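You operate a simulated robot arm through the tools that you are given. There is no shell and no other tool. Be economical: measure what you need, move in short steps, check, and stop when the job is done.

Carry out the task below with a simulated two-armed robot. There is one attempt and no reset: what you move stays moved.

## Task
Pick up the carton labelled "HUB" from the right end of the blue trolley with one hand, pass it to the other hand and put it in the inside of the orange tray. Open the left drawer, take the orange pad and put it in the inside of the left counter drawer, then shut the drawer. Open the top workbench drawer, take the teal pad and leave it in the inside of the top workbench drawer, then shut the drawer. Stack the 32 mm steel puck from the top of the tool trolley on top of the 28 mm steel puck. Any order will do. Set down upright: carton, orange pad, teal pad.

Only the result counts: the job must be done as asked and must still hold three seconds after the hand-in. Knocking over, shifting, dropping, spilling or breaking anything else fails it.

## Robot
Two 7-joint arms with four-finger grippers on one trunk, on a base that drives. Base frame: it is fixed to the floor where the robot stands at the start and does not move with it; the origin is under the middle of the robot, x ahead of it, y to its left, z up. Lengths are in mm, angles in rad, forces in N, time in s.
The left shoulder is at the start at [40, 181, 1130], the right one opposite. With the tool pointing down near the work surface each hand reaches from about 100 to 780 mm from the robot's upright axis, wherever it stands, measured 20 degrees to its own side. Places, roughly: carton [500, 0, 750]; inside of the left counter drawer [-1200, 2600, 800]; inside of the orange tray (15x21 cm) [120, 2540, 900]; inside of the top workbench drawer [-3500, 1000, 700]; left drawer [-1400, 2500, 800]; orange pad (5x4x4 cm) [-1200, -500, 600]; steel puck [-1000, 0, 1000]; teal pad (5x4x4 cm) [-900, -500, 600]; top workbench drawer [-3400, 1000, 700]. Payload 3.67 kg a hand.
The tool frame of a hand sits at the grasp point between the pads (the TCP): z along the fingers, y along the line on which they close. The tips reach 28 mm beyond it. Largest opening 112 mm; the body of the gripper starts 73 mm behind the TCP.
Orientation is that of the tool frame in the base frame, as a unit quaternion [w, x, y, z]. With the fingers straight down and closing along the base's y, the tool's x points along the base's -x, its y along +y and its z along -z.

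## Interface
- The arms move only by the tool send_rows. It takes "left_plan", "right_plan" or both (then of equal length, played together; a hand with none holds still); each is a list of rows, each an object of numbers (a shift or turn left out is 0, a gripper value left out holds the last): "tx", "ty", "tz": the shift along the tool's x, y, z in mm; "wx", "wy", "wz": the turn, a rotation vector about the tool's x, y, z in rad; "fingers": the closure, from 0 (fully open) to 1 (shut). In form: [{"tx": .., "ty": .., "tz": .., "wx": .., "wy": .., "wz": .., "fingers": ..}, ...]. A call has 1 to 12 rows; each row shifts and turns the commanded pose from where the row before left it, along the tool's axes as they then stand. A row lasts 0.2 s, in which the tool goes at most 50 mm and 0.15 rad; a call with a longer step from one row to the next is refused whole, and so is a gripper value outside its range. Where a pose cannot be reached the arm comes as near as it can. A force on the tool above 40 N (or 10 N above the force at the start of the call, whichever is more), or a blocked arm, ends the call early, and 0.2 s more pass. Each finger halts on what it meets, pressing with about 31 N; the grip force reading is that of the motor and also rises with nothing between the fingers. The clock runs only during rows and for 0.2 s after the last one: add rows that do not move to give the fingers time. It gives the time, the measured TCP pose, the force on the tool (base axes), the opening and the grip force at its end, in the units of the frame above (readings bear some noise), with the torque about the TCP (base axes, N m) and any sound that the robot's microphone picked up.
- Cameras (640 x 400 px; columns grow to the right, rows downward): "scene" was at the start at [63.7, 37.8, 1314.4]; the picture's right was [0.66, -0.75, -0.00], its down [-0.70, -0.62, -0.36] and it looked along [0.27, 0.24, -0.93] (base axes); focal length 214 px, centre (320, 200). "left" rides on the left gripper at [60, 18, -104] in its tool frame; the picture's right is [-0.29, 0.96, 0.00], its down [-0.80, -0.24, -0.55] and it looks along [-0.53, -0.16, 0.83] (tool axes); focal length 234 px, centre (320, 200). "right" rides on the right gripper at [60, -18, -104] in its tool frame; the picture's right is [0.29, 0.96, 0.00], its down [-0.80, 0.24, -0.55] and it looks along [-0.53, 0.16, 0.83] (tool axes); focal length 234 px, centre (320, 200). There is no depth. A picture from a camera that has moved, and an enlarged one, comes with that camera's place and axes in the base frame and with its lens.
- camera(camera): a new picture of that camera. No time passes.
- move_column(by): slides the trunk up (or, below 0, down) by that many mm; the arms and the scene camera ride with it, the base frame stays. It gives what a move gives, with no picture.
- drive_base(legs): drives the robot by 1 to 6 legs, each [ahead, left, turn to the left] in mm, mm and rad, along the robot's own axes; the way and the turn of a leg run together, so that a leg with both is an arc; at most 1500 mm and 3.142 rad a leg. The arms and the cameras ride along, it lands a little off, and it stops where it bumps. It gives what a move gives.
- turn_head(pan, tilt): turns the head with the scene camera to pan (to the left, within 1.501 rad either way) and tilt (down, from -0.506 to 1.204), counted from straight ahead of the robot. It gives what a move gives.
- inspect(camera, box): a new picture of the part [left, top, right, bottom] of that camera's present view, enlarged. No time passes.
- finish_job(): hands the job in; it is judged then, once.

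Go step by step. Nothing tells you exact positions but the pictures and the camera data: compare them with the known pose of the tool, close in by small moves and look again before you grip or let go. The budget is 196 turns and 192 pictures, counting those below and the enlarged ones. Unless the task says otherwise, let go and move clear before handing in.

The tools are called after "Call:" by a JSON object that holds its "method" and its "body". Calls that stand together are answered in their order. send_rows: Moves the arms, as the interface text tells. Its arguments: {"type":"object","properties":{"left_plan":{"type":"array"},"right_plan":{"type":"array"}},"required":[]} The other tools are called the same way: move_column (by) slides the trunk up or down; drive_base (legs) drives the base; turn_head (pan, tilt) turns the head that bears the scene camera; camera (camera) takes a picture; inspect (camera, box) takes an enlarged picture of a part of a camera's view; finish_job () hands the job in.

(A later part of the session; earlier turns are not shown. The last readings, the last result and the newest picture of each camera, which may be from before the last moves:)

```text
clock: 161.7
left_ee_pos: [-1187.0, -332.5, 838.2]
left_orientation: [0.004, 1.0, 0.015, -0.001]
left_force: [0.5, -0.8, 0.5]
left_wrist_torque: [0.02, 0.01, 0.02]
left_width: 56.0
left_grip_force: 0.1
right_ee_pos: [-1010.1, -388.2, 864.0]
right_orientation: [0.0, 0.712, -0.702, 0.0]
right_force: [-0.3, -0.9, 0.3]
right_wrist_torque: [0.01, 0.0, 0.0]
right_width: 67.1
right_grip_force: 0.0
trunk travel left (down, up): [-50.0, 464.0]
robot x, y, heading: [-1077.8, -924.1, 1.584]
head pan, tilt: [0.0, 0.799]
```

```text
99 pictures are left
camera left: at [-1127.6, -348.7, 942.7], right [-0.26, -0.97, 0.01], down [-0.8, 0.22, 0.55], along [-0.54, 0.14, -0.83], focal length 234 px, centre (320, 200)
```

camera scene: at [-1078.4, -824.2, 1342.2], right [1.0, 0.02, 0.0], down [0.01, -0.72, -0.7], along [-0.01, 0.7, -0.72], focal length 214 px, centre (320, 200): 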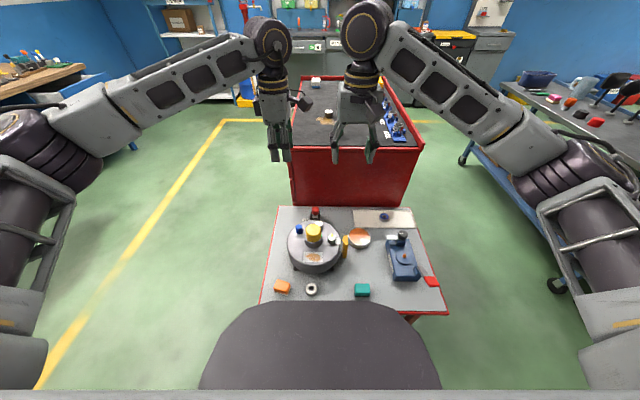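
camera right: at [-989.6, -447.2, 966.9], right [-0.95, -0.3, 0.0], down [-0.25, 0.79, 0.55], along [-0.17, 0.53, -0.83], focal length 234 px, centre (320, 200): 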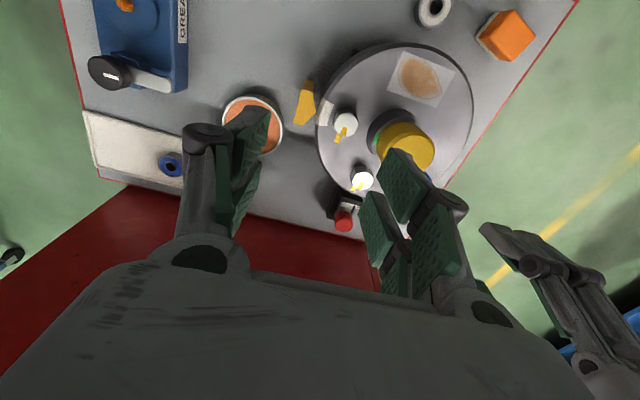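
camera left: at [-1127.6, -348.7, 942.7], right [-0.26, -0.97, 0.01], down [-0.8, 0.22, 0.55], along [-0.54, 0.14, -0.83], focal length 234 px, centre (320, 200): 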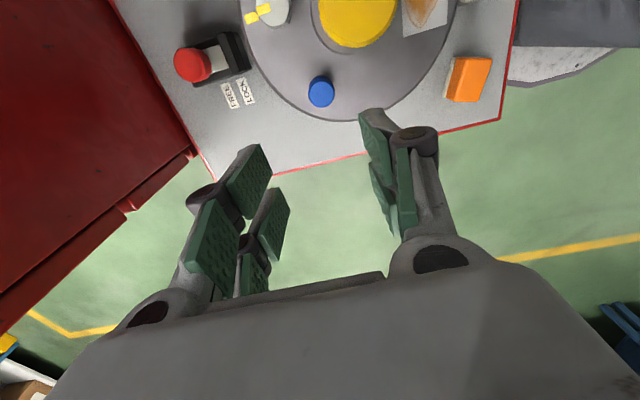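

I move both hands above the pads.

Call:
{"method": "send_rows", "body": {"left_plan": [{"tx": -6, "ty": 38}, {"tx": -6, "ty": 38}, {"tx": -6, "ty": 38}, {"tx": -5, "ty": 38}, {"tx": -5, "ty": 38}, {}], "right_plan": [{"tx": 28, "ty": -13}, {"tx": 28, "ty": -13}, {"tx": 28, "ty": -13}, {"tx": 28, "ty": -13}, {"tx": 28, "ty": -13}, {}]}}

Call:
{"method": "camera", "body": {"camera": "right"}}

Call:
{"method": "camera", "body": {"camera": "left"}}

Call:
{"method": "camera", "body": {"camera": "scene"}}

```text
clock: 163.1
left_ee_pos: [-1211.5, -523.0, 840.2]
left_orientation: [0.005, 1.0, 0.014, -0.001]
left_force: [0.5, 0.5, 0.5]
left_wrist_torque: [-0.01, 0.01, -0.01]
left_width: 55.9
left_grip_force: 0.0
right_ee_pos: [-942.9, -525.3, 862.8]
right_orientation: [0.0, 0.713, -0.701, 0.0]
right_force: [-0.4, 0.3, -0.1]
right_wrist_torque: [-0.02, -0.02, 0.0]
right_width: 67.3
right_grip_force: 0.0
trunk travel left (down, up): [-50.0, 464.0]
robot x, y, heading: [-1076.6, -924.0, 1.591]
head pan, tilt: [0.0, 0.799]
```

```text
98 pictures are left
camera right: at [-922.1, -584.6, 966.1], right [-0.95, -0.3, 0.0], down [-0.25, 0.79, 0.55], along [-0.17, 0.53, -0.83], focal length 234 px, centre (320, 200)
```

right: 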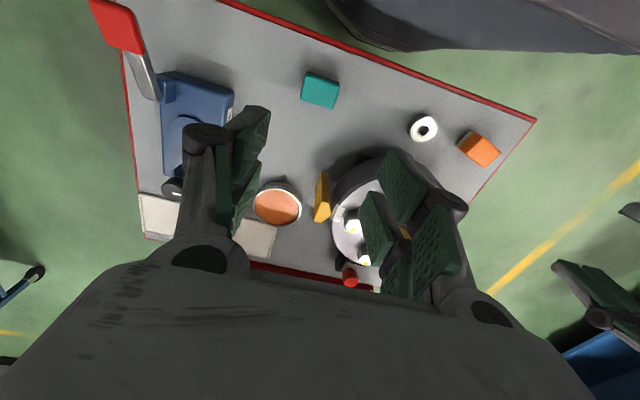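

```text
97 pictures are left
camera left: at [-1150.9, -538.2, 944.9], right [-0.26, -0.97, 0.01], down [-0.8, 0.22, 0.55], along [-0.54, 0.14, -0.83], focal length 234 px, centre (320, 200)
```

left: 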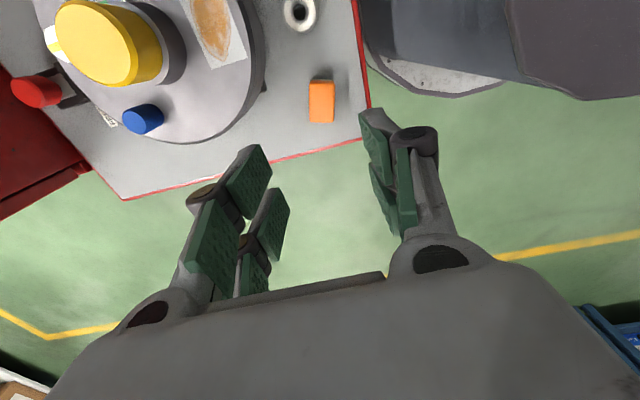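

```text
96 pictures are left
camera scene: at [-1078.6, -823.8, 1140.8], right [1.0, 0.02, 0.0], down [0.01, -0.72, -0.7], along [-0.01, 0.7, -0.72], focal length 214 px, centre (320, 200)
```

scene: 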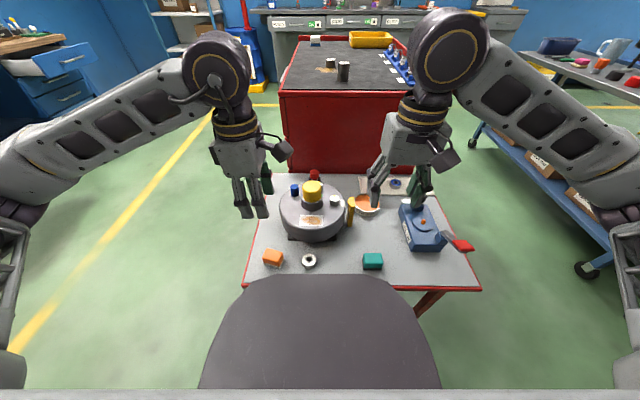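

Orange pad: top at [-1214, -526, 610], turned about 15°. Teal: top at [-939, -533, 611]. I align both hands and descend to just around the pads' tops.

Call:
{"method": "send_rows", "body": {"left_plan": [{"tx": -4.5, "ty": 3, "wz": 0.13, "fingers": 0.42}, {"wz": 0.13}, {"tz": 45}, {"tz": 45}, {"tz": 45}, {"tz": 40}, {}], "right_plan": [{"tx": 7.7, "ty": -3.4, "fingers": 0.2}, {"tz": 15}, {"tz": 45}, {"tz": 45}, {"tz": 45}, {"tz": 45}, {}]}}

Call:
{"method": "camera", "body": {"camera": "right"}}

Call:
{"method": "camera", "body": {"camera": "left"}}

Call:
{"method": "inspect", "body": {"camera": "scene", "box": [220, 160, 440, 300]}}

```text
clock: 164.7
left_ee_pos: [-1215.9, -528.2, 664.9]
left_orientation: [0.005, 0.993, -0.116, 0.0]
left_force: [-0.6, -0.1, -0.2]
left_wrist_torque: [-0.06, 0.04, 0.0]
left_width: 64.8
left_grip_force: 0.0
right_ee_pos: [-940.3, -533.7, 668.1]
right_orientation: [-0.001, 0.713, -0.701, -0.001]
right_force: [-0.7, 0.1, 0.4]
right_wrist_torque: [0.02, 0.01, 0.02]
right_width: 89.5
right_grip_force: 0.0
trunk travel left (down, up): [-50.0, 464.0]
robot x, y, heading: [-1081.7, -923.8, 1.586]
head pan, tilt: [0.0, 0.799]
```

```text
95 pictures are left
camera right: at [-918.8, -593.9, 772.1], right [-0.95, -0.3, 0.0], down [-0.25, 0.79, 0.55], along [-0.17, 0.53, -0.83], focal length 234 px, centre (320, 200)
```

right: 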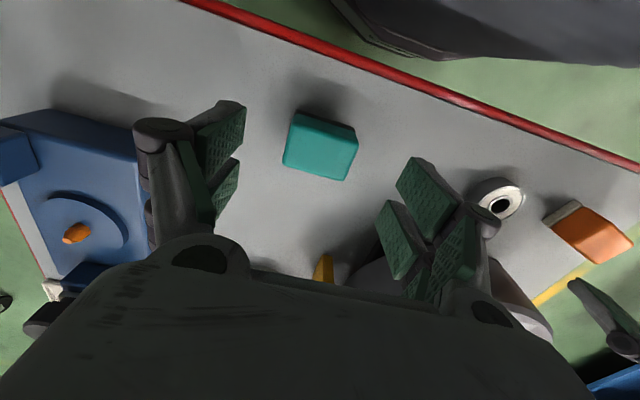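

```text
94 pictures are left
camera left: at [-1162.0, -559.4, 769.7], right [-0.5, -0.87, 0.01], down [-0.72, 0.42, 0.55], along [-0.48, 0.27, -0.83], focal length 234 px, centre (320, 200)
```

left: 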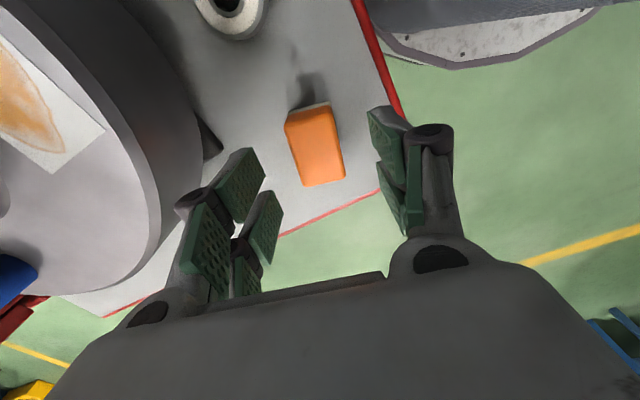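

```text
2.86 times, centred on (330, 230) of scene
camera zoom: at [-1078.5, -824.6, 1141.0], right [1.0, 0.02, 0.0], down [0.01, -0.72, -0.7], along [-0.01, 0.7, -0.72], focal length 613 px, centre (291, 114)
```

zoom: 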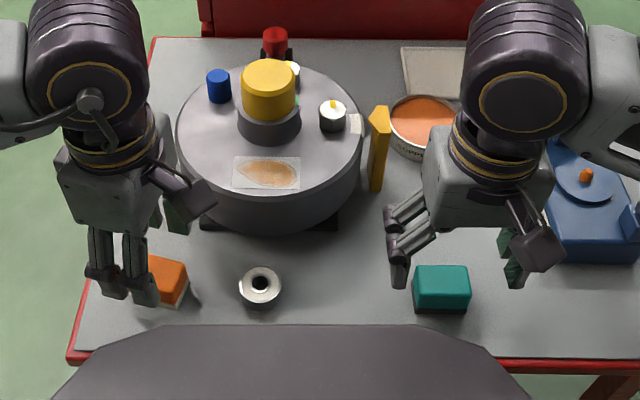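

Both are well centred. I trim the left hand's turn, shift it 8 mm away from the drum, narrow it a bit, and descend with both to pad height.

Call:
{"method": "send_rows", "body": {"left_plan": [{"tx": -8, "wz": 0.07, "fingers": 0.5}, {"tz": 20}, {"tz": 20}, {"tz": 19}, {}], "right_plan": [{"ty": -1.5}, {"tz": 22}, {"tz": 22}, {"tz": 19}, {}]}}

Call:
{"method": "camera", "body": {"camera": "right"}}

Call:
{"method": "camera", "body": {"camera": "left"}}

```text
clock: 165.9
left_ee_pos: [-1222.8, -527.0, 604.7]
left_orientation: [0.004, 0.989, -0.15, -0.001]
left_force: [-1.4, 0.2, 12.3]
left_wrist_torque: [0.42, -0.11, 0.08]
left_width: 58.1
left_grip_force: 1.1
right_ee_pos: [-938.7, -534.3, 605.5]
right_orientation: [0.0, 0.713, -0.701, 0.0]
right_force: [0.5, 0.5, -0.4]
right_wrist_torque: [0.03, -0.02, -0.02]
right_width: 89.6
right_grip_force: 0.1
trunk travel left (down, up): [-50.0, 464.0]
robot x, y, heading: [-1078.3, -926.8, 1.584]
head pan, tilt: [0.0, 0.799]
```

```text
92 pictures are left
camera right: at [-917.5, -595.6, 709.1], right [-0.95, -0.3, 0.0], down [-0.25, 0.79, 0.55], along [-0.17, 0.53, -0.83], focal length 234 px, centre (320, 200)
```

right: 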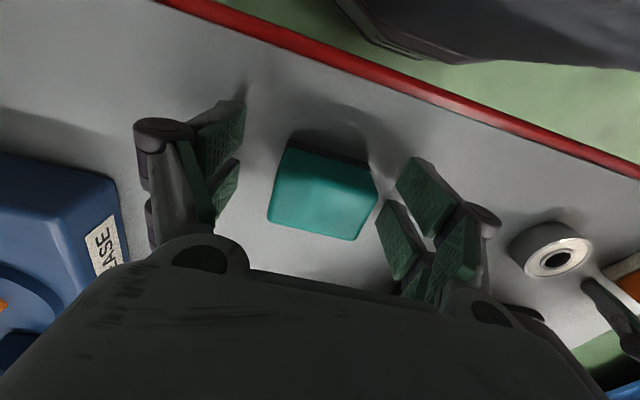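

```text
91 pictures are left
camera left: at [-1171.6, -562.1, 710.0], right [-0.56, -0.83, 0.01], down [-0.69, 0.47, 0.55], along [-0.46, 0.3, -0.83], focal length 234 px, centre (320, 200)
```

left: 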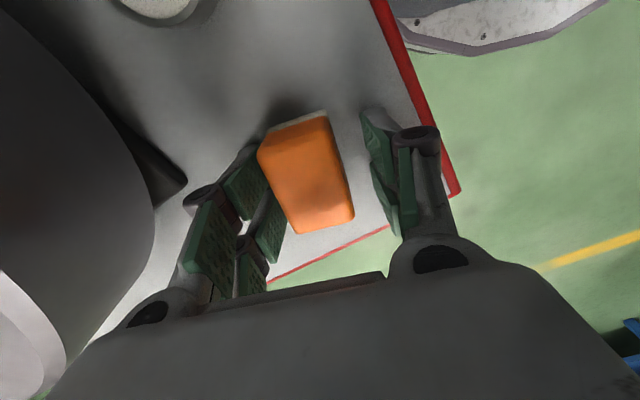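

The left hand's north finger is touching the orange pad. I raise it, open a bit more and look again; the right hand is well placed around the teal pad.

Call:
{"method": "send_rows", "body": {"left_plan": [{"tz": -30}, {"fingers": 0.4}, {}, {}]}}

Call:
{"method": "camera", "body": {"camera": "left"}}

Call:
{"method": "inspect", "body": {"camera": "scene", "box": [220, 220, 320, 280]}}

```text
clock: 166.9
left_ee_pos: [-1222.9, -526.8, 635.6]
left_orientation: [0.005, 0.989, -0.15, 0.0]
left_force: [-0.2, 0.0, 0.7]
left_wrist_torque: [0.01, -0.02, -0.03]
left_width: 67.2
left_grip_force: 0.0
right_ee_pos: [-937.5, -535.5, 605.6]
right_orientation: [0.0, 0.713, -0.702, 0.0]
right_force: [-0.7, 0.0, 0.5]
right_wrist_torque: [0.02, -0.01, 0.02]
right_width: 89.7
right_grip_force: 0.0
trunk travel left (down, up): [-50.0, 464.0]
robot x, y, heading: [-1079.0, -926.3, 1.587]
head pan, tilt: [0.0, 0.799]
```

```text
90 pictures are left
camera left: at [-1172.0, -561.4, 740.1], right [-0.56, -0.83, 0.01], down [-0.69, 0.47, 0.55], along [-0.46, 0.3, -0.83], focal length 234 px, centre (320, 200)
```

left: 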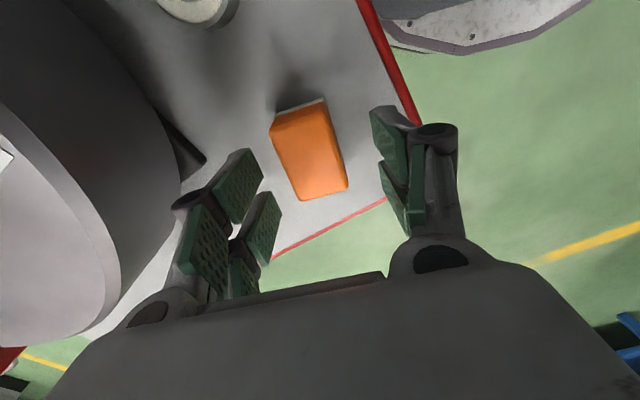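

```text
6.40 times, centred on (270, 250) of scene
camera zoom: at [-1078.5, -824.4, 1140.9], right [1.0, 0.02, 0.0], down [0.01, -0.72, -0.7], along [-0.01, 0.7, -0.72], focal length 1373 px, centre (640, -120)
```

zoom: 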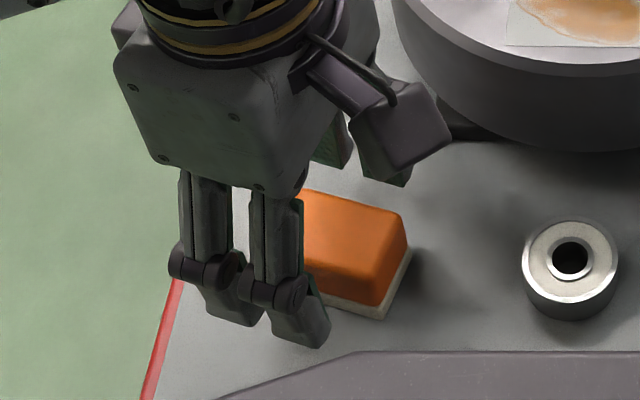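

The pad is about 3 mm north of the hand's middle. I shift by 2.5 mm, set the opening to about 62 mm and descend again.

Call:
{"method": "send_rows", "body": {"left_plan": [{"ty": -2.5, "tx": 2, "fingers": 0.45}, {}, {"tz": 15}, {"tz": 14}, {}]}}

Call:
{"method": "camera", "body": {"camera": "left"}}

```text
clock: 168.1
left_ee_pos: [-1222.0, -525.1, 607.2]
left_orientation: [0.005, 0.989, -0.149, -0.001]
left_force: [-0.3, 0.0, -0.5]
left_wrist_torque: [0.01, -0.01, 0.0]
left_width: 61.7
left_grip_force: 0.2
right_ee_pos: [-938.9, -535.6, 606.2]
right_orientation: [0.0, 0.713, -0.702, 0.0]
right_force: [0.0, 0.5, 0.1]
right_wrist_torque: [0.0, 0.0, 0.01]
right_width: 89.6
right_grip_force: 0.1
trunk travel left (down, up): [-50.0, 464.0]
robot x, y, heading: [-1075.9, -926.6, 1.581]
head pan, tilt: [0.0, 0.799]
```

```text
88 pictures are left
camera left: at [-1170.0, -560.3, 711.4], right [-0.56, -0.83, 0.01], down [-0.69, 0.47, 0.55], along [-0.46, 0.3, -0.83], focal length 234 px, centre (320, 200)
```

left: 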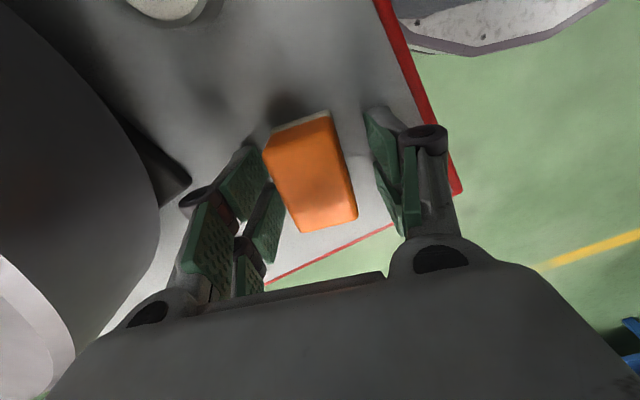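

No contact now and the pad lies between the fingers. I close both hands gently.

Call:
{"method": "send_rows", "body": {"left_plan": [{"tz": 2, "fingers": 0.55}, {"fingers": 0.65}, {"fingers": 1}, {}, {}], "right_plan": [{"fingers": 0.35}, {"fingers": 0.5}, {"fingers": 1}, {}, {}]}}

Call:
{"method": "camera", "body": {"camera": "left"}}

Call:
{"method": "camera", "body": {"camera": "right"}}

```text
clock: 169.3
left_ee_pos: [-1220.2, -525.6, 607.2]
left_orientation: [0.002, 0.989, -0.149, 0.0]
left_force: [1.9, 15.4, 28.3]
left_wrist_torque: [1.0, -0.39, 0.07]
left_width: 33.4
left_grip_force: 31.4
right_ee_pos: [-938.7, -535.7, 606.5]
right_orientation: [-0.001, 0.713, -0.702, 0.0]
right_force: [-0.3, 2.7, 9.2]
right_wrist_torque: [-0.06, -0.11, 0.02]
right_width: 49.4
right_grip_force: 30.9
trunk travel left (down, up): [-50.0, 464.0]
robot x, y, heading: [-1079.8, -925.3, 1.587]
head pan, tilt: [0.0, 0.799]
```

```text
87 pictures are left
camera left: at [-1169.1, -559.9, 711.9], right [-0.56, -0.83, 0.0], down [-0.69, 0.47, 0.55], along [-0.46, 0.31, -0.83], focal length 234 px, centre (320, 200)
```

left: 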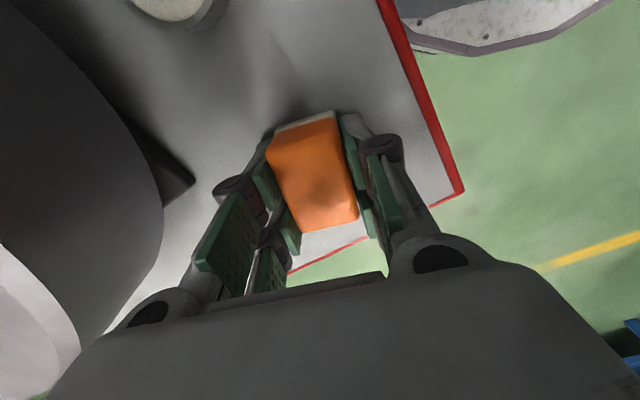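

```text
86 pictures are left
camera right: at [-917.2, -595.5, 709.9], right [-0.95, -0.3, 0.0], down [-0.25, 0.79, 0.56], along [-0.17, 0.53, -0.83], focal length 234 px, centre (320, 200)
```

right: 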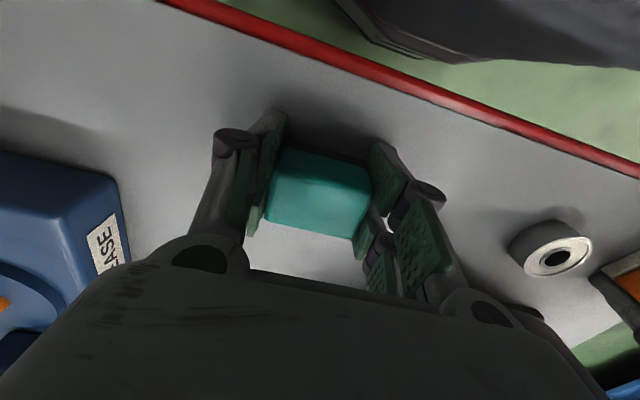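

Both pads are gripped (33 mm and 49 mm). I lift both straight up and check.

Call:
{"method": "send_rows", "body": {"left_plan": [{"tz": -10}, {"tz": -20}, {"tz": -40}, {"tz": -40}, {"tz": -40}, {"tz": -40}, {}], "right_plan": [{"tz": -10}, {"tz": -20}, {"tz": -40}, {"tz": -40}, {"tz": -40}, {"tz": -40}, {}]}}

Call:
{"method": "camera", "body": {"camera": "left"}}

Call:
{"method": "camera", "body": {"camera": "right"}}

Call:
{"method": "camera", "body": {"camera": "scene"}}

```text
clock: 170.9
left_ee_pos: [-1222.2, -524.8, 796.0]
left_orientation: [0.005, 0.989, -0.15, -0.001]
left_force: [0.2, 1.0, 0.5]
left_wrist_torque: [-0.01, 0.03, 0.02]
left_width: 33.5
left_grip_force: 31.1
right_ee_pos: [-935.5, -533.0, 794.9]
right_orientation: [0.0, 0.713, -0.702, 0.001]
right_force: [0.5, 0.2, -1.4]
right_wrist_torque: [-0.03, -0.02, -0.01]
right_width: 49.4
right_grip_force: 31.1
trunk travel left (down, up): [-50.0, 464.0]
robot x, y, heading: [-1079.0, -930.9, 1.59]
head pan, tilt: [0.0, 0.799]
```

```text
85 pictures are left
camera left: at [-1170.7, -559.4, 900.4], right [-0.56, -0.83, 0.01], down [-0.69, 0.47, 0.55], along [-0.46, 0.3, -0.83], focal length 234 px, centre (320, 200)
```

left: 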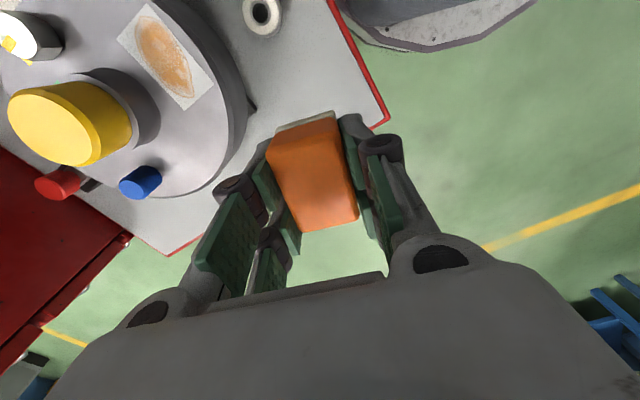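

```text
84 pictures are left
camera right: at [-914.8, -593.4, 898.3], right [-0.95, -0.3, 0.0], down [-0.25, 0.79, 0.55], along [-0.17, 0.53, -0.83], focal length 234 px, centre (320, 200)
```

right: 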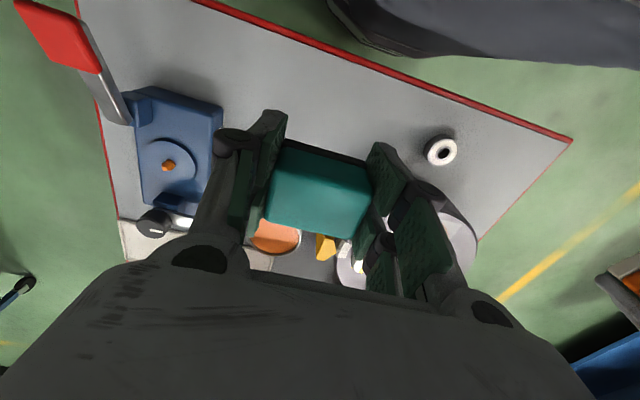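

```text
83 pictures are left
camera scene: at [-1078.5, -824.2, 1140.8], right [1.0, 0.02, 0.0], down [0.01, -0.72, -0.7], along [-0.01, 0.7, -0.72], focal length 214 px, centre (320, 200)
```

scene: 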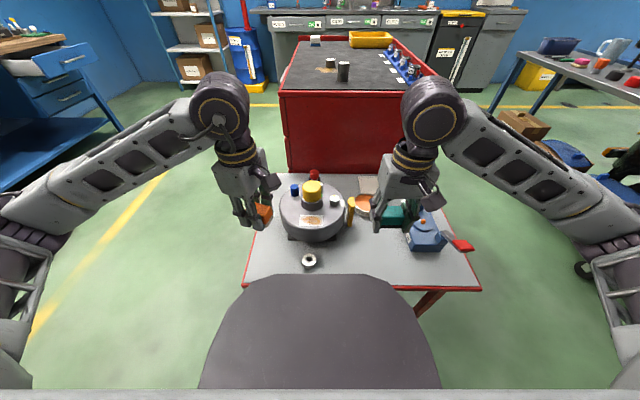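

Both pads are held well. I raise the trunk and drive round to the workbench for the teal pad.

Call:
{"method": "move_column", "body": {"by": 200}}

Call:
{"method": "drive_base", "body": {"legs": [[-200, 0, 0], [0, 0, 1.553], [900, -150, 0], [250, -1000, 0]]}}

Call:
{"method": "turn_head", "body": {"pan": -0.5, "tilt": 0.4}}

Call:
{"method": "camera", "body": {"camera": "scene"}}

```text
clock: 173.1
left_ee_pos: [-1222.6, -524.6, 997.7]
left_orientation: [0.006, 0.989, -0.151, 0.0]
left_force: [-0.5, 0.3, -0.6]
left_wrist_torque: [0.0, -0.01, -0.04]
left_width: 33.3
left_grip_force: 31.1
right_ee_pos: [-936.0, -533.3, 995.3]
right_orientation: [0.0, 0.712, -0.702, 0.0]
right_force: [-0.2, -0.2, -0.2]
right_wrist_torque: [0.02, -0.02, -0.02]
right_width: 49.3
right_grip_force: 31.5
trunk travel left (down, up): [-250.0, 264.0]
robot x, y, heading: [-1078.0, -927.4, 1.583]
head pan, tilt: [0.0, 0.799]
```

```text
clock: 188.2
left_ee_pos: [-2607.9, -74.2, 997.3]
left_orientation: [0.004, 0.817, 0.577, 0.003]
left_force: [0.1, 1.2, 0.1]
left_wrist_torque: [-0.02, 0.01, 0.02]
left_width: 33.3
left_grip_force: 31.1
right_ee_pos: [-2587.0, 212.2, 996.1]
right_orientation: [-0.001, 1.0, -0.012, -0.001]
right_force: [0.3, 0.1, -0.4]
right_wrist_torque: [0.01, -0.03, 0.0]
right_width: 49.2
right_grip_force: 30.7
trunk travel left (down, up): [-250.0, 264.0]
robot x, y, heading: [-2200.0, 52.4, 3.113]
head pan, tilt: [0.0, 0.799]
```

```text
clock: 189.1
left_ee_pos: [-2607.2, -75.0, 996.4]
left_orientation: [0.005, 0.817, 0.577, 0.002]
left_force: [0.2, 0.6, 0.0]
left_wrist_torque: [0.0, 0.01, -0.01]
left_width: 33.4
left_grip_force: 31.4
right_ee_pos: [-2586.9, 210.5, 995.7]
right_orientation: [0.001, 1.0, -0.013, 0.0]
right_force: [-0.7, 0.0, -0.6]
right_wrist_torque: [-0.01, 0.0, 0.01]
right_width: 49.8
right_grip_force: 30.6
trunk travel left (down, up): [-250.0, 264.0]
robot x, y, heading: [-2198.0, 54.9, 3.117]
head pan, tilt: [-0.499, 0.4]
```

```text
82 pictures are left
camera scene: at [-2299.9, 100.3, 1377.2], right [0.5, 0.87, 0.0], down [0.34, -0.19, -0.92], along [-0.8, 0.46, -0.39], focal length 214 px, centre (320, 200)
```

scene: 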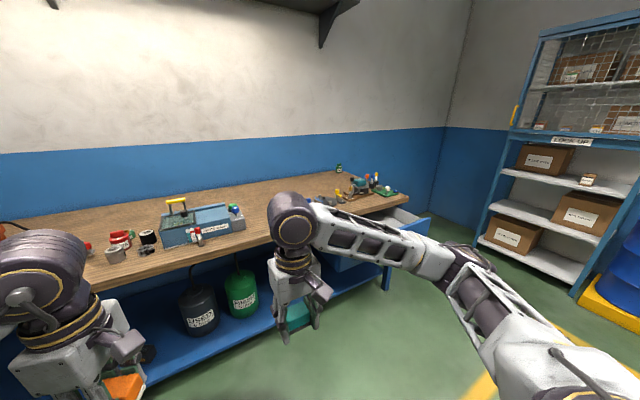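

The open workbench drawer is ahead on the right. I strafe in front of it, then look.

Call:
{"method": "drive_base", "body": {"legs": [[0, -840, 0.025], [300, 0, 0]]}}

Call:
{"method": "turn_head", "body": {"pan": 0, "tilt": 0.8}}

Call:
{"method": "camera", "body": {"camera": "scene"}}

Call:
{"method": "camera", "body": {"camera": "right"}}

```text
clock: 195.4
left_ee_pos: [-2897.7, 748.4, 997.0]
left_orientation: [0.005, 0.807, 0.59, 0.004]
left_force: [-0.7, -0.3, -1.3]
left_wrist_torque: [-0.02, -0.03, -0.04]
left_width: 33.2
left_grip_force: 31.3
right_ee_pos: [-2887.4, 1034.2, 995.6]
right_orientation: [0.0, 1.0, 0.005, 0.0]
right_force: [0.1, 0.7, -0.5]
right_wrist_torque: [0.0, -0.07, 0.01]
right_width: 49.4
right_grip_force: 30.9
trunk travel left (down, up): [-250.0, 264.0]
robot x, y, heading: [-2493.5, 892.6, -3.137]
head pan, tilt: [-0.499, 0.4]
```

```text
clock: 196.3
left_ee_pos: [-2897.8, 749.4, 997.7]
left_orientation: [0.005, 0.807, 0.59, 0.003]
left_force: [0.0, 0.7, -0.9]
left_wrist_torque: [0.03, 0.0, -0.04]
left_width: 33.2
left_grip_force: 30.9
right_ee_pos: [-2886.8, 1035.7, 995.5]
right_orientation: [0.0, 1.0, 0.005, 0.0]
right_force: [-0.7, -0.2, 0.0]
right_wrist_torque: [-0.03, 0.01, -0.01]
right_width: 49.5
right_grip_force: 31.4
trunk travel left (down, up): [-250.0, 264.0]
robot x, y, heading: [-2495.2, 889.4, -3.134]
head pan, tilt: [0.0, 0.799]
```

```text
81 pictures are left
camera scene: at [-2595.0, 890.0, 1342.2], right [-0.01, 1.0, 0.0], down [0.72, 0.01, -0.7], along [-0.7, -0.01, -0.72], focal length 214 px, centre (320, 200)
```

scene: 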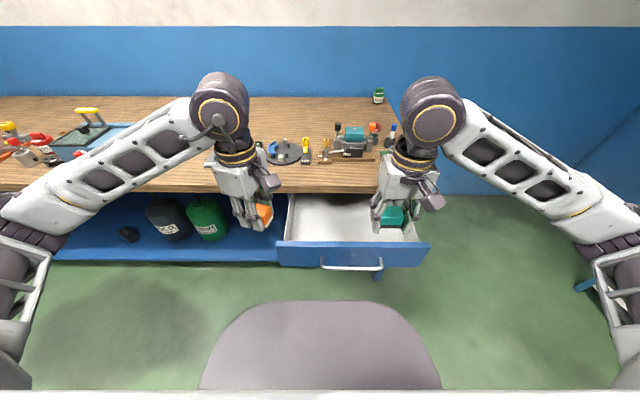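

```text
80 pictures are left
camera right: at [-2825.4, 1054.0, 1099.3], right [0.3, -0.95, 0.0], down [-0.79, -0.25, 0.55], along [-0.53, -0.16, -0.83], focal length 234 px, centre (320, 200)
```

right: 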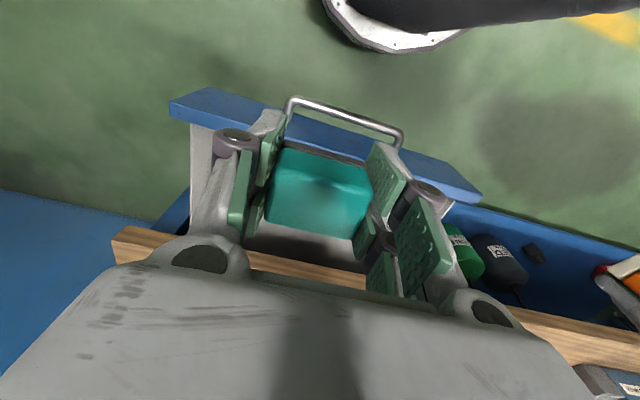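

The drawer's free interior spans about x -3150…-2985, y 775…1205. I lower the trunk and bring the teal pad above its middle.

Call:
{"method": "move_column", "body": {"by": -100}}

Call:
{"method": "send_rows", "body": {"right_plan": [{"tx": -42, "ty": 8}, {"tx": -42, "ty": 9}, {"tx": -42, "ty": 9}, {"tx": -42, "ty": 9}, {"tz": 40}, {"tz": 40}, {}]}}

Call:
{"method": "camera", "body": {"camera": "scene"}}

Call:
{"method": "camera", "body": {"camera": "right"}}

```text
clock: 197.7
left_ee_pos: [-2897.5, 747.9, 896.1]
left_orientation: [0.004, 0.807, 0.59, 0.003]
left_force: [-0.4, -0.6, 0.1]
left_wrist_torque: [-0.02, 0.03, 0.0]
left_width: 33.7
left_grip_force: 31.4
right_ee_pos: [-2886.8, 1036.4, 895.7]
right_orientation: [0.001, 1.0, 0.006, 0.0]
right_force: [0.3, 0.2, -0.2]
right_wrist_torque: [-0.01, 0.06, 0.01]
right_width: 49.5
right_grip_force: 31.3
trunk travel left (down, up): [-150.0, 364.0]
robot x, y, heading: [-2495.8, 891.2, -3.132]
head pan, tilt: [0.0, 0.799]
```

```text
clock: 199.3
left_ee_pos: [-2897.6, 749.7, 896.9]
left_orientation: [0.005, 0.807, 0.591, 0.003]
left_force: [0.5, 0.2, -0.7]
left_wrist_torque: [0.0, 0.01, -0.01]
left_width: 33.2
left_grip_force: 30.8
right_ee_pos: [-3056.2, 996.9, 816.1]
right_orientation: [0.0, 1.0, 0.005, 0.0]
right_force: [0.0, -0.3, -0.9]
right_wrist_torque: [0.0, -0.01, 0.0]
right_width: 49.5
right_grip_force: 30.5
trunk travel left (down, up): [-150.0, 364.0]
robot x, y, heading: [-2492.7, 890.6, -3.134]
head pan, tilt: [0.0, 0.799]
```

```text
79 pictures are left
camera scene: at [-2594.6, 890.0, 1242.1], right [-0.01, 1.0, 0.0], down [0.72, 0.01, -0.7], along [-0.7, -0.01, -0.72], focal length 214 px, centre (320, 200)
```

scene: 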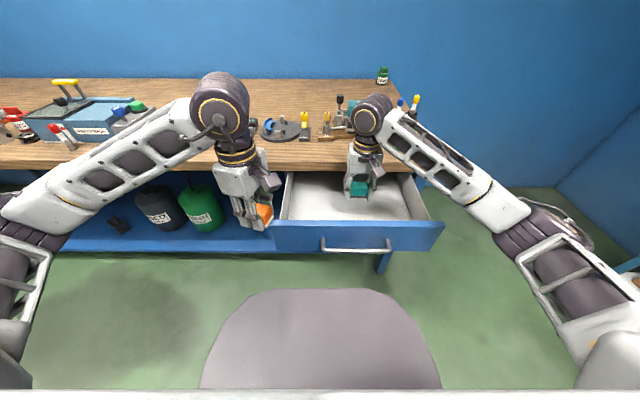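

```text
78 pictures are left
camera right: at [-2994.3, 1016.1, 919.6], right [0.3, -0.95, 0.0], down [-0.79, -0.25, 0.55], along [-0.53, -0.16, -0.83], focal length 234 px, centre (320, 200)
```

right: 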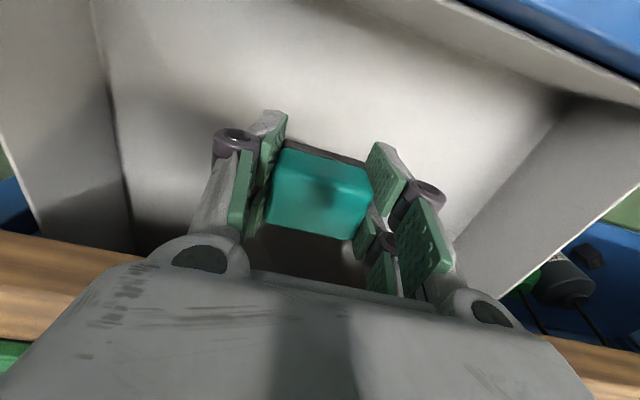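

The pad is inside the drawer's outline, clear of the bench edge. I lower it towards the floor of the drawer.

Call:
{"method": "send_rows", "body": {"right_plan": [{"tz": 35}, {"tz": 30}, {"tz": 10}, {}]}}

Call:
{"method": "inspect", "body": {"camera": "scene", "box": [270, 130, 450, 260]}}

Call:
{"method": "camera", "body": {"camera": "right"}}

```text
clock: 200.3
left_ee_pos: [-2898.1, 749.3, 895.7]
left_orientation: [0.004, 0.807, 0.591, 0.004]
left_force: [0.2, -0.8, 0.3]
left_wrist_torque: [-0.03, -0.02, 0.01]
left_width: 33.5
left_grip_force: 31.3
right_ee_pos: [-3055.5, 997.7, 740.3]
right_orientation: [-0.001, 1.0, 0.005, 0.0]
right_force: [0.4, 0.1, -0.1]
right_wrist_torque: [0.01, 0.0, 0.04]
right_width: 49.3
right_grip_force: 31.4
trunk travel left (down, up): [-150.0, 364.0]
robot x, y, heading: [-2496.8, 888.9, -3.132]
head pan, tilt: [0.0, 0.799]
```

```text
3.08 times, centred on (360, 195) of scene
camera zoom: at [-2595.0, 889.8, 1242.0], right [-0.01, 1.0, 0.0], down [0.72, 0.01, -0.7], along [-0.7, -0.01, -0.72], focal length 660 px, centre (197, 215)
```

zoom: 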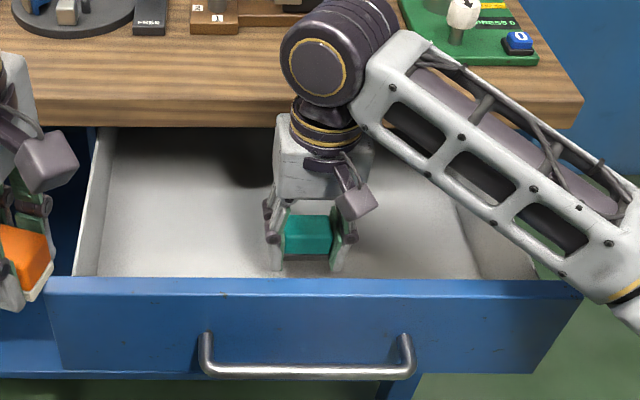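

```text
76 pictures are left
camera right: at [-2994.0, 1016.2, 844.2], right [0.3, -0.95, 0.0], down [-0.79, -0.25, 0.55], along [-0.53, -0.16, -0.83], focal length 234 px, centre (320, 200)
```

right: 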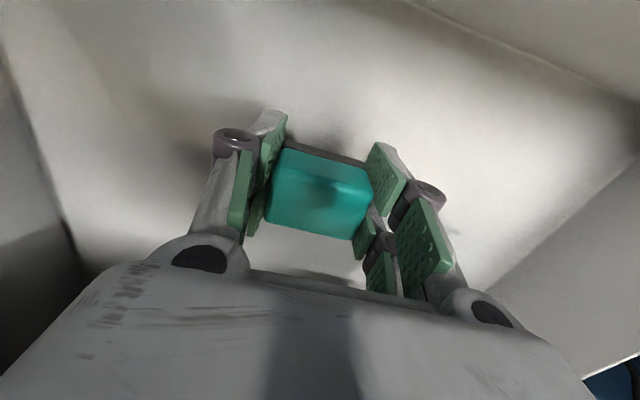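

I lower further in small steps, watching the force.

Call:
{"method": "send_rows", "body": {"right_plan": [{"tz": 10}, {}]}}

Call:
{"method": "send_rows", "body": {"right_plan": [{"tz": 6}, {}]}}

Call:
{"method": "send_rows", "body": {"right_plan": [{"tz": 5}, {}]}}

Call:
{"method": "send_rows", "body": {"right_plan": [{"tz": 4}, {}]}}

```text
clock: 200.9
left_ee_pos: [-2897.8, 748.9, 896.1]
left_orientation: [0.003, 0.807, 0.591, 0.003]
left_force: [0.2, 0.4, -0.7]
left_wrist_torque: [0.02, 0.0, 0.01]
left_width: 33.4
left_grip_force: 31.9
right_ee_pos: [-3055.2, 998.4, 729.0]
right_orientation: [0.0, 1.0, 0.006, 0.0]
right_force: [0.6, 0.2, -0.9]
right_wrist_torque: [0.04, 0.0, -0.03]
right_width: 49.5
right_grip_force: 30.6
trunk travel left (down, up): [-150.0, 364.0]
robot x, y, heading: [-2496.3, 886.4, -3.136]
head pan, tilt: [0.0, 0.799]
```

```text
clock: 201.5
left_ee_pos: [-2898.0, 749.7, 896.4]
left_orientation: [0.004, 0.807, 0.59, 0.004]
left_force: [-0.6, 0.9, 0.1]
left_wrist_torque: [0.03, 0.0, 0.0]
left_width: 33.2
left_grip_force: 30.8
right_ee_pos: [-3055.1, 998.5, 725.2]
right_orientation: [0.0, 1.0, 0.005, 0.0]
right_force: [-0.5, -1.1, -0.6]
right_wrist_torque: [0.01, -0.01, -0.01]
right_width: 49.3
right_grip_force: 31.0
trunk travel left (down, up): [-150.0, 364.0]
robot x, y, heading: [-2497.1, 889.5, -3.135]
head pan, tilt: [0.0, 0.799]
```

```text
clock: 202.1
left_ee_pos: [-2898.2, 748.5, 896.4]
left_orientation: [0.004, 0.806, 0.591, 0.003]
left_force: [-0.2, 0.4, -0.7]
left_wrist_torque: [-0.02, 0.0, -0.02]
left_width: 33.4
left_grip_force: 30.7
right_ee_pos: [-3054.4, 998.7, 720.4]
right_orientation: [0.001, 1.0, 0.005, -0.001]
right_force: [0.3, 1.0, -0.2]
right_wrist_torque: [-0.03, 0.0, 0.01]
right_width: 49.5
right_grip_force: 31.4
trunk travel left (down, up): [-150.0, 364.0]
robot x, y, heading: [-2493.1, 892.0, -3.135]
head pan, tilt: [0.0, 0.799]
```

```text
clock: 202.7
left_ee_pos: [-2897.9, 749.1, 897.0]
left_orientation: [0.004, 0.807, 0.591, 0.004]
left_force: [0.1, 0.3, 0.0]
left_wrist_torque: [-0.01, -0.02, 0.02]
left_width: 33.5
left_grip_force: 30.5
right_ee_pos: [-3053.9, 999.3, 715.6]
right_orientation: [-0.001, 1.0, 0.005, 0.0]
right_force: [0.4, -0.4, -0.7]
right_wrist_torque: [-0.02, -0.02, -0.01]
right_width: 49.5
right_grip_force: 31.2
trunk travel left (down, up): [-150.0, 364.0]
robot x, y, heading: [-2493.0, 887.6, -3.133]
head pan, tilt: [0.0, 0.799]
```

Call:
{"method": "send_rows", "body": {"right_plan": [{"tz": 4}, {}]}}

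Call:
{"method": "send_rows", "body": {"right_plan": [{"tz": 3}, {}]}}

Call:
{"method": "send_rows", "body": {"right_plan": [{"tz": 3}, {}]}}

Call:
{"method": "camera", "body": {"camera": "right"}}

```text
clock: 203.3
left_ee_pos: [-2897.4, 748.9, 896.8]
left_orientation: [0.004, 0.807, 0.591, 0.004]
left_force: [0.6, 0.8, -0.5]
left_wrist_torque: [-0.01, 0.04, -0.01]
left_width: 33.6
left_grip_force: 31.2
right_ee_pos: [-3055.9, 998.0, 710.7]
right_orientation: [0.0, 1.0, 0.006, 0.0]
right_force: [0.2, 0.4, 0.6]
right_wrist_torque: [-0.03, -0.02, 0.0]
right_width: 49.5
right_grip_force: 31.0
trunk travel left (down, up): [-150.0, 364.0]
robot x, y, heading: [-2492.9, 885.7, -3.137]
head pan, tilt: [0.0, 0.799]
```

```text
clock: 203.9
left_ee_pos: [-2895.7, 750.2, 897.4]
left_orientation: [0.004, 0.807, 0.59, 0.003]
left_force: [0.3, -0.7, -0.4]
left_wrist_torque: [-0.02, -0.01, -0.03]
left_width: 33.7
left_grip_force: 31.0
right_ee_pos: [-3054.4, 998.8, 711.1]
right_orientation: [-0.001, 1.0, 0.004, -0.002]
right_force: [-1.8, 3.6, 24.5]
right_wrist_torque: [0.27, -0.47, 0.16]
right_width: 49.6
right_grip_force: 31.5
trunk travel left (down, up): [-150.0, 364.0]
robot x, y, heading: [-2495.4, 889.3, -3.132]
head pan, tilt: [0.0, 0.799]
```

```text
clock: 204.3
left_ee_pos: [-2897.0, 749.4, 896.7]
left_orientation: [0.004, 0.807, 0.591, 0.003]
left_force: [-0.1, -0.3, 0.0]
left_wrist_torque: [0.02, -0.06, 0.02]
left_width: 33.6
left_grip_force: 31.3
right_ee_pos: [-3058.1, 998.3, 711.7]
right_orientation: [0.002, 1.0, 0.004, -0.006]
right_force: [0.2, 1.0, 15.3]
right_wrist_torque: [0.46, -0.39, 0.1]
right_width: 49.2
right_grip_force: 30.9
trunk travel left (down, up): [-150.0, 364.0]
robot x, y, heading: [-2496.4, 891.7, -3.135]
head pan, tilt: [0.0, 0.799]
stopped in row 2 (right hand): the force on the tool passed its limit at 43 N (the readings are from after the stop); the commanded pose is now the measured one
```

```text
75 pictures are left
camera right: at [-2995.4, 1017.4, 814.5], right [0.3, -0.96, 0.0], down [-0.79, -0.24, 0.56], along [-0.54, -0.17, -0.83], focal length 234 px, centre (320, 200)
```

right: 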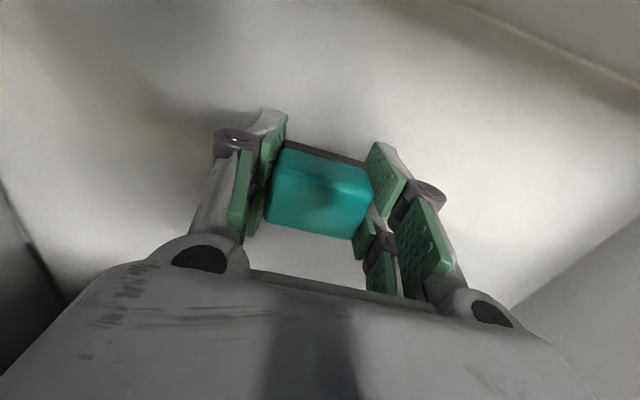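

The pad sits on the drawer floor. I ease off, open and lift the right hand out.

Call:
{"method": "send_rows", "body": {"right_plan": [{"tz": -0.8}, {"fingers": 0.45}, {"fingers": 0.3}, {}, {"tz": -20}, {"tz": -35}, {"tz": -45}, {"tz": -45}, {"tz": -45}]}}

Call:
{"method": "inspect", "body": {"camera": "scene", "box": [270, 130, 450, 260]}}

Call:
{"method": "camera", "body": {"camera": "right"}}

```text
clock: 206.3
left_ee_pos: [-2897.0, 749.3, 897.1]
left_orientation: [0.004, 0.807, 0.59, 0.003]
left_force: [-0.1, -0.4, -0.6]
left_wrist_torque: [0.0, 0.02, -0.03]
left_width: 33.4
left_grip_force: 31.2
right_ee_pos: [-3054.7, 998.6, 899.9]
right_orientation: [0.0, 1.0, 0.005, -0.004]
right_force: [0.6, -1.2, -0.4]
right_wrist_torque: [0.03, 0.04, -0.01]
right_width: 78.4
right_grip_force: 0.0
trunk travel left (down, up): [-150.0, 364.0]
robot x, y, heading: [-2491.7, 890.7, -3.132]
head pan, tilt: [0.0, 0.799]
```

```text
3.08 times, centred on (360, 195) of scene
camera zoom: at [-2594.4, 889.7, 1242.1], right [-0.01, 1.0, 0.0], down [0.72, 0.01, -0.7], along [-0.7, -0.01, -0.72], focal length 660 px, centre (197, 215)
```

zoom: 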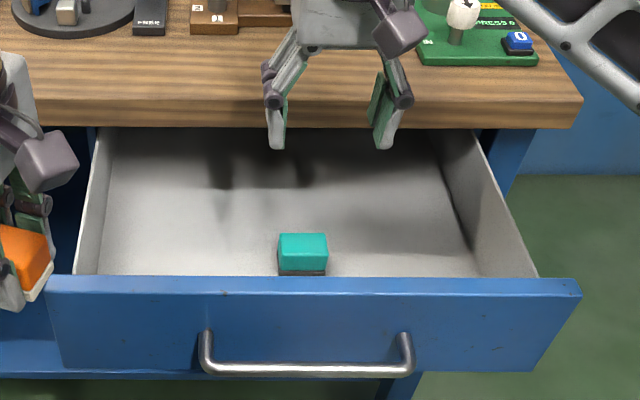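

```text
73 pictures are left
camera right: at [-2993.3, 1017.6, 1002.8], right [0.3, -0.96, 0.0], down [-0.79, -0.25, 0.56], along [-0.53, -0.16, -0.83], focal length 234 px, centre (320, 200)
```

right: 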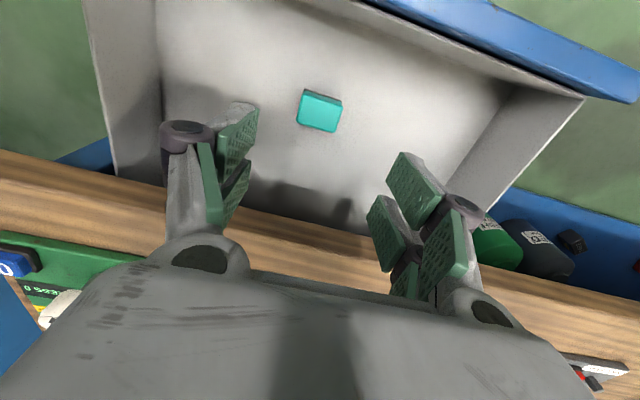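

The teal pad stands upright in the drawer. To shut it, I back off, tilt the closed right hand forward and bring it in front of the panel, right of the handle.

Call:
{"method": "drive_base", "body": {"legs": [[-215, 0, 0]]}}

Call:
{"method": "send_rows", "body": {"right_plan": [{"wy": -0.14, "fingers": 1}, {"wy": -0.14}, {"wy": -0.14}, {"wy": -0.14}, {"wy": -0.14}, {"wy": -0.1}, {"ty": -40}, {"ty": -40}, {"ty": -42}, {}]}}

Call:
{"method": "camera", "body": {"camera": "scene"}}

```text
clock: 208.0
left_ee_pos: [-2680.8, 751.8, 897.1]
left_orientation: [0.003, 0.807, 0.59, 0.003]
left_force: [1.0, 0.2, -0.7]
left_wrist_torque: [-0.06, 0.04, 0.0]
left_width: 33.4
left_grip_force: 31.1
right_ee_pos: [-2837.4, 1001.9, 899.9]
right_orientation: [0.001, 1.0, 0.004, -0.003]
right_force: [0.5, -0.3, 0.6]
right_wrist_torque: [0.0, 0.04, -0.01]
right_width: 78.3
right_grip_force: 0.0
trunk travel left (down, up): [-150.0, 364.0]
robot x, y, heading: [-2277.2, 889.2, -3.133]
head pan, tilt: [0.0, 0.799]
```

```text
clock: 210.2
left_ee_pos: [-2680.3, 750.4, 897.0]
left_orientation: [0.004, 0.808, 0.59, 0.004]
left_force: [-0.3, 0.3, -0.9]
left_wrist_torque: [0.03, 0.0, 0.0]
left_width: 33.2
left_grip_force: 31.2
right_ee_pos: [-2839.6, 1122.2, 899.6]
right_orientation: [0.002, 0.92, 0.003, -0.391]
right_force: [0.5, -0.5, 0.2]
right_wrist_torque: [0.01, 0.03, -0.01]
right_width: 0.1
right_grip_force: 31.0
trunk travel left (down, up): [-150.0, 364.0]
robot x, y, heading: [-2279.1, 891.5, -3.135]
head pan, tilt: [0.0, 0.799]
```

```text
72 pictures are left
camera scene: at [-2378.7, 891.1, 1242.0], right [-0.01, 1.0, 0.0], down [0.72, 0.01, -0.7], along [-0.7, -0.01, -0.72], focal length 214 px, centre (320, 200)
```

scene: 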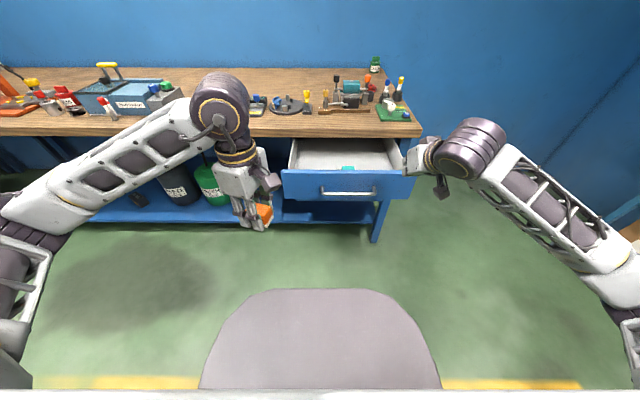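

I lower it to the panel's height.

Call:
{"method": "send_rows", "body": {"right_plan": [{"tx": 25, "tz": 24.4}, {"tx": 25, "tz": 24.4}, {"tx": 25, "tz": 24.4}, {"tx": 25, "tz": 24.4}, {}]}}

Call:
{"method": "camera", "body": {"camera": "right"}}

Call:
{"method": "inspect", "body": {"camera": "scene", "box": [270, 110, 490, 250]}}

```text
clock: 211.4
left_ee_pos: [-2680.8, 750.5, 897.2]
left_orientation: [0.004, 0.807, 0.591, 0.003]
left_force: [0.2, 0.0, -0.9]
left_wrist_torque: [0.0, 0.01, 0.0]
left_width: 33.6
left_grip_force: 31.1
right_ee_pos: [-2844.9, 1123.3, 758.8]
right_orientation: [0.003, 0.92, 0.005, -0.392]
right_force: [0.6, 0.6, 0.0]
right_wrist_torque: [-0.02, 0.02, -0.01]
right_width: 0.0
right_grip_force: 30.8
trunk travel left (down, up): [-150.0, 364.0]
robot x, y, heading: [-2280.1, 893.0, -3.138]
head pan, tilt: [0.0, 0.799]
```

```text
71 pictures are left
camera right: at [-2725.5, 1141.9, 787.2], right [0.21, -0.96, -0.21], down [-0.15, -0.24, 0.96], along [-0.97, -0.17, -0.19], focal length 234 px, centre (320, 200)
```

right: 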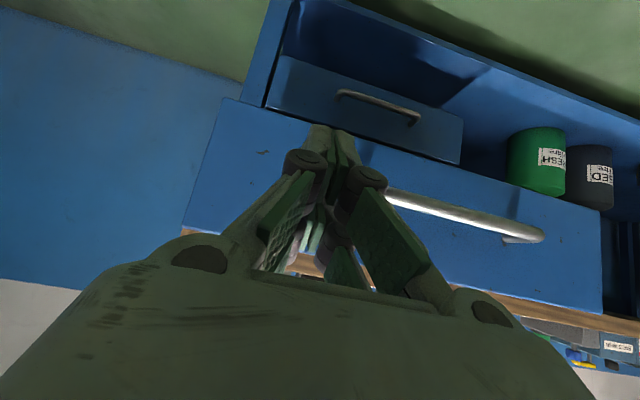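

```text
2.86 times, centred on (380, 180) of scene
camera zoom: at [-2378.3, 891.8, 1242.1], right [-0.01, 1.0, 0.0], down [0.72, 0.01, -0.7], along [-0.7, -0.01, -0.72], focal length 613 px, centre (149, 257)
```

zoom: 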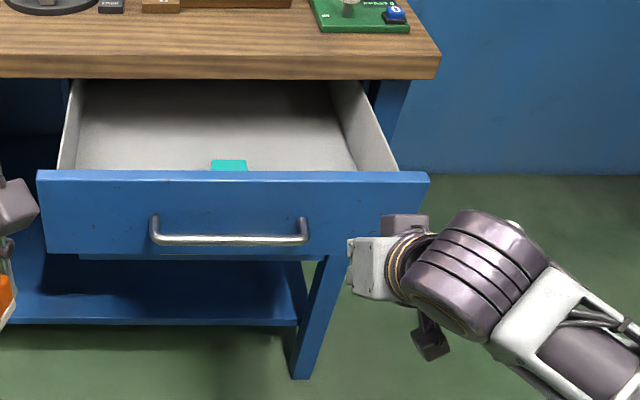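

The fingertips face the panel right of the handle. I push by driving ahead.

Call:
{"method": "drive_base", "body": {"legs": [[180, 0, 0]]}}

Call:
{"method": "camera", "body": {"camera": "scene"}}

```text
clock: 212.9
left_ee_pos: [-2858.7, 748.8, 896.0]
left_orientation: [0.004, 0.807, 0.591, 0.004]
left_force: [-0.2, 0.0, -0.9]
left_wrist_torque: [0.03, 0.01, -0.01]
left_width: 33.6
left_grip_force: 30.7
right_ee_pos: [-3022.6, 1119.8, 757.9]
right_orientation: [0.002, 0.92, 0.004, -0.392]
right_force: [0.3, 0.7, -0.4]
right_wrist_torque: [-0.02, 0.03, -0.01]
right_width: 0.0
right_grip_force: 36.0
trunk travel left (down, up): [-150.0, 364.0]
robot x, y, heading: [-2455.4, 888.3, -3.134]
head pan, tilt: [0.0, 0.799]
```

```text
69 pictures are left
camera scene: at [-2556.7, 890.1, 1241.9], right [-0.01, 1.0, 0.0], down [0.72, 0.01, -0.7], along [-0.7, -0.01, -0.72], focal length 214 px, centre (320, 200)
```

scene: 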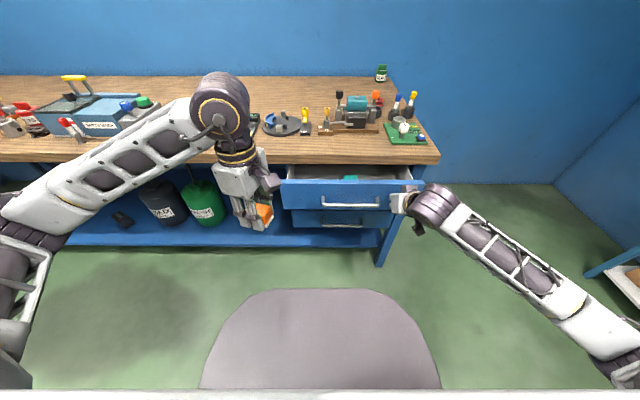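

It closes. I push on.

Call:
{"method": "drive_base", "body": {"legs": [[110, 0, 0]]}}

Call:
{"method": "inspect", "body": {"camera": "scene", "box": [270, 110, 490, 250]}}

```text
clock: 214.1
left_ee_pos: [-2969.9, 748.5, 897.0]
left_orientation: [0.004, 0.807, 0.591, 0.004]
left_force: [-0.4, -0.2, -0.5]
left_wrist_torque: [0.02, -0.05, -0.02]
left_width: 33.4
left_grip_force: 30.6
right_ee_pos: [-3132.8, 1120.8, 758.6]
right_orientation: [0.003, 0.92, 0.003, -0.392]
right_force: [0.6, 0.1, -0.2]
right_wrist_torque: [0.02, 0.02, 0.0]
right_width: 0.0
right_grip_force: 35.7
trunk travel left (down, up): [-150.0, 364.0]
robot x, y, heading: [-2569.4, 893.7, -3.137]
head pan, tilt: [0.0, 0.799]
```

```text
2.86 times, centred on (380, 180) of scene
camera zoom: at [-2667.4, 889.1, 1241.9], right [-0.01, 1.0, 0.0], down [0.72, 0.01, -0.7], along [-0.7, -0.01, -0.72], focal length 613 px, centre (149, 257)
```

zoom: 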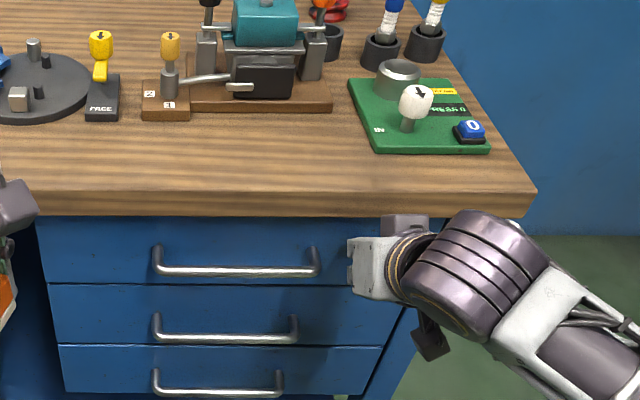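

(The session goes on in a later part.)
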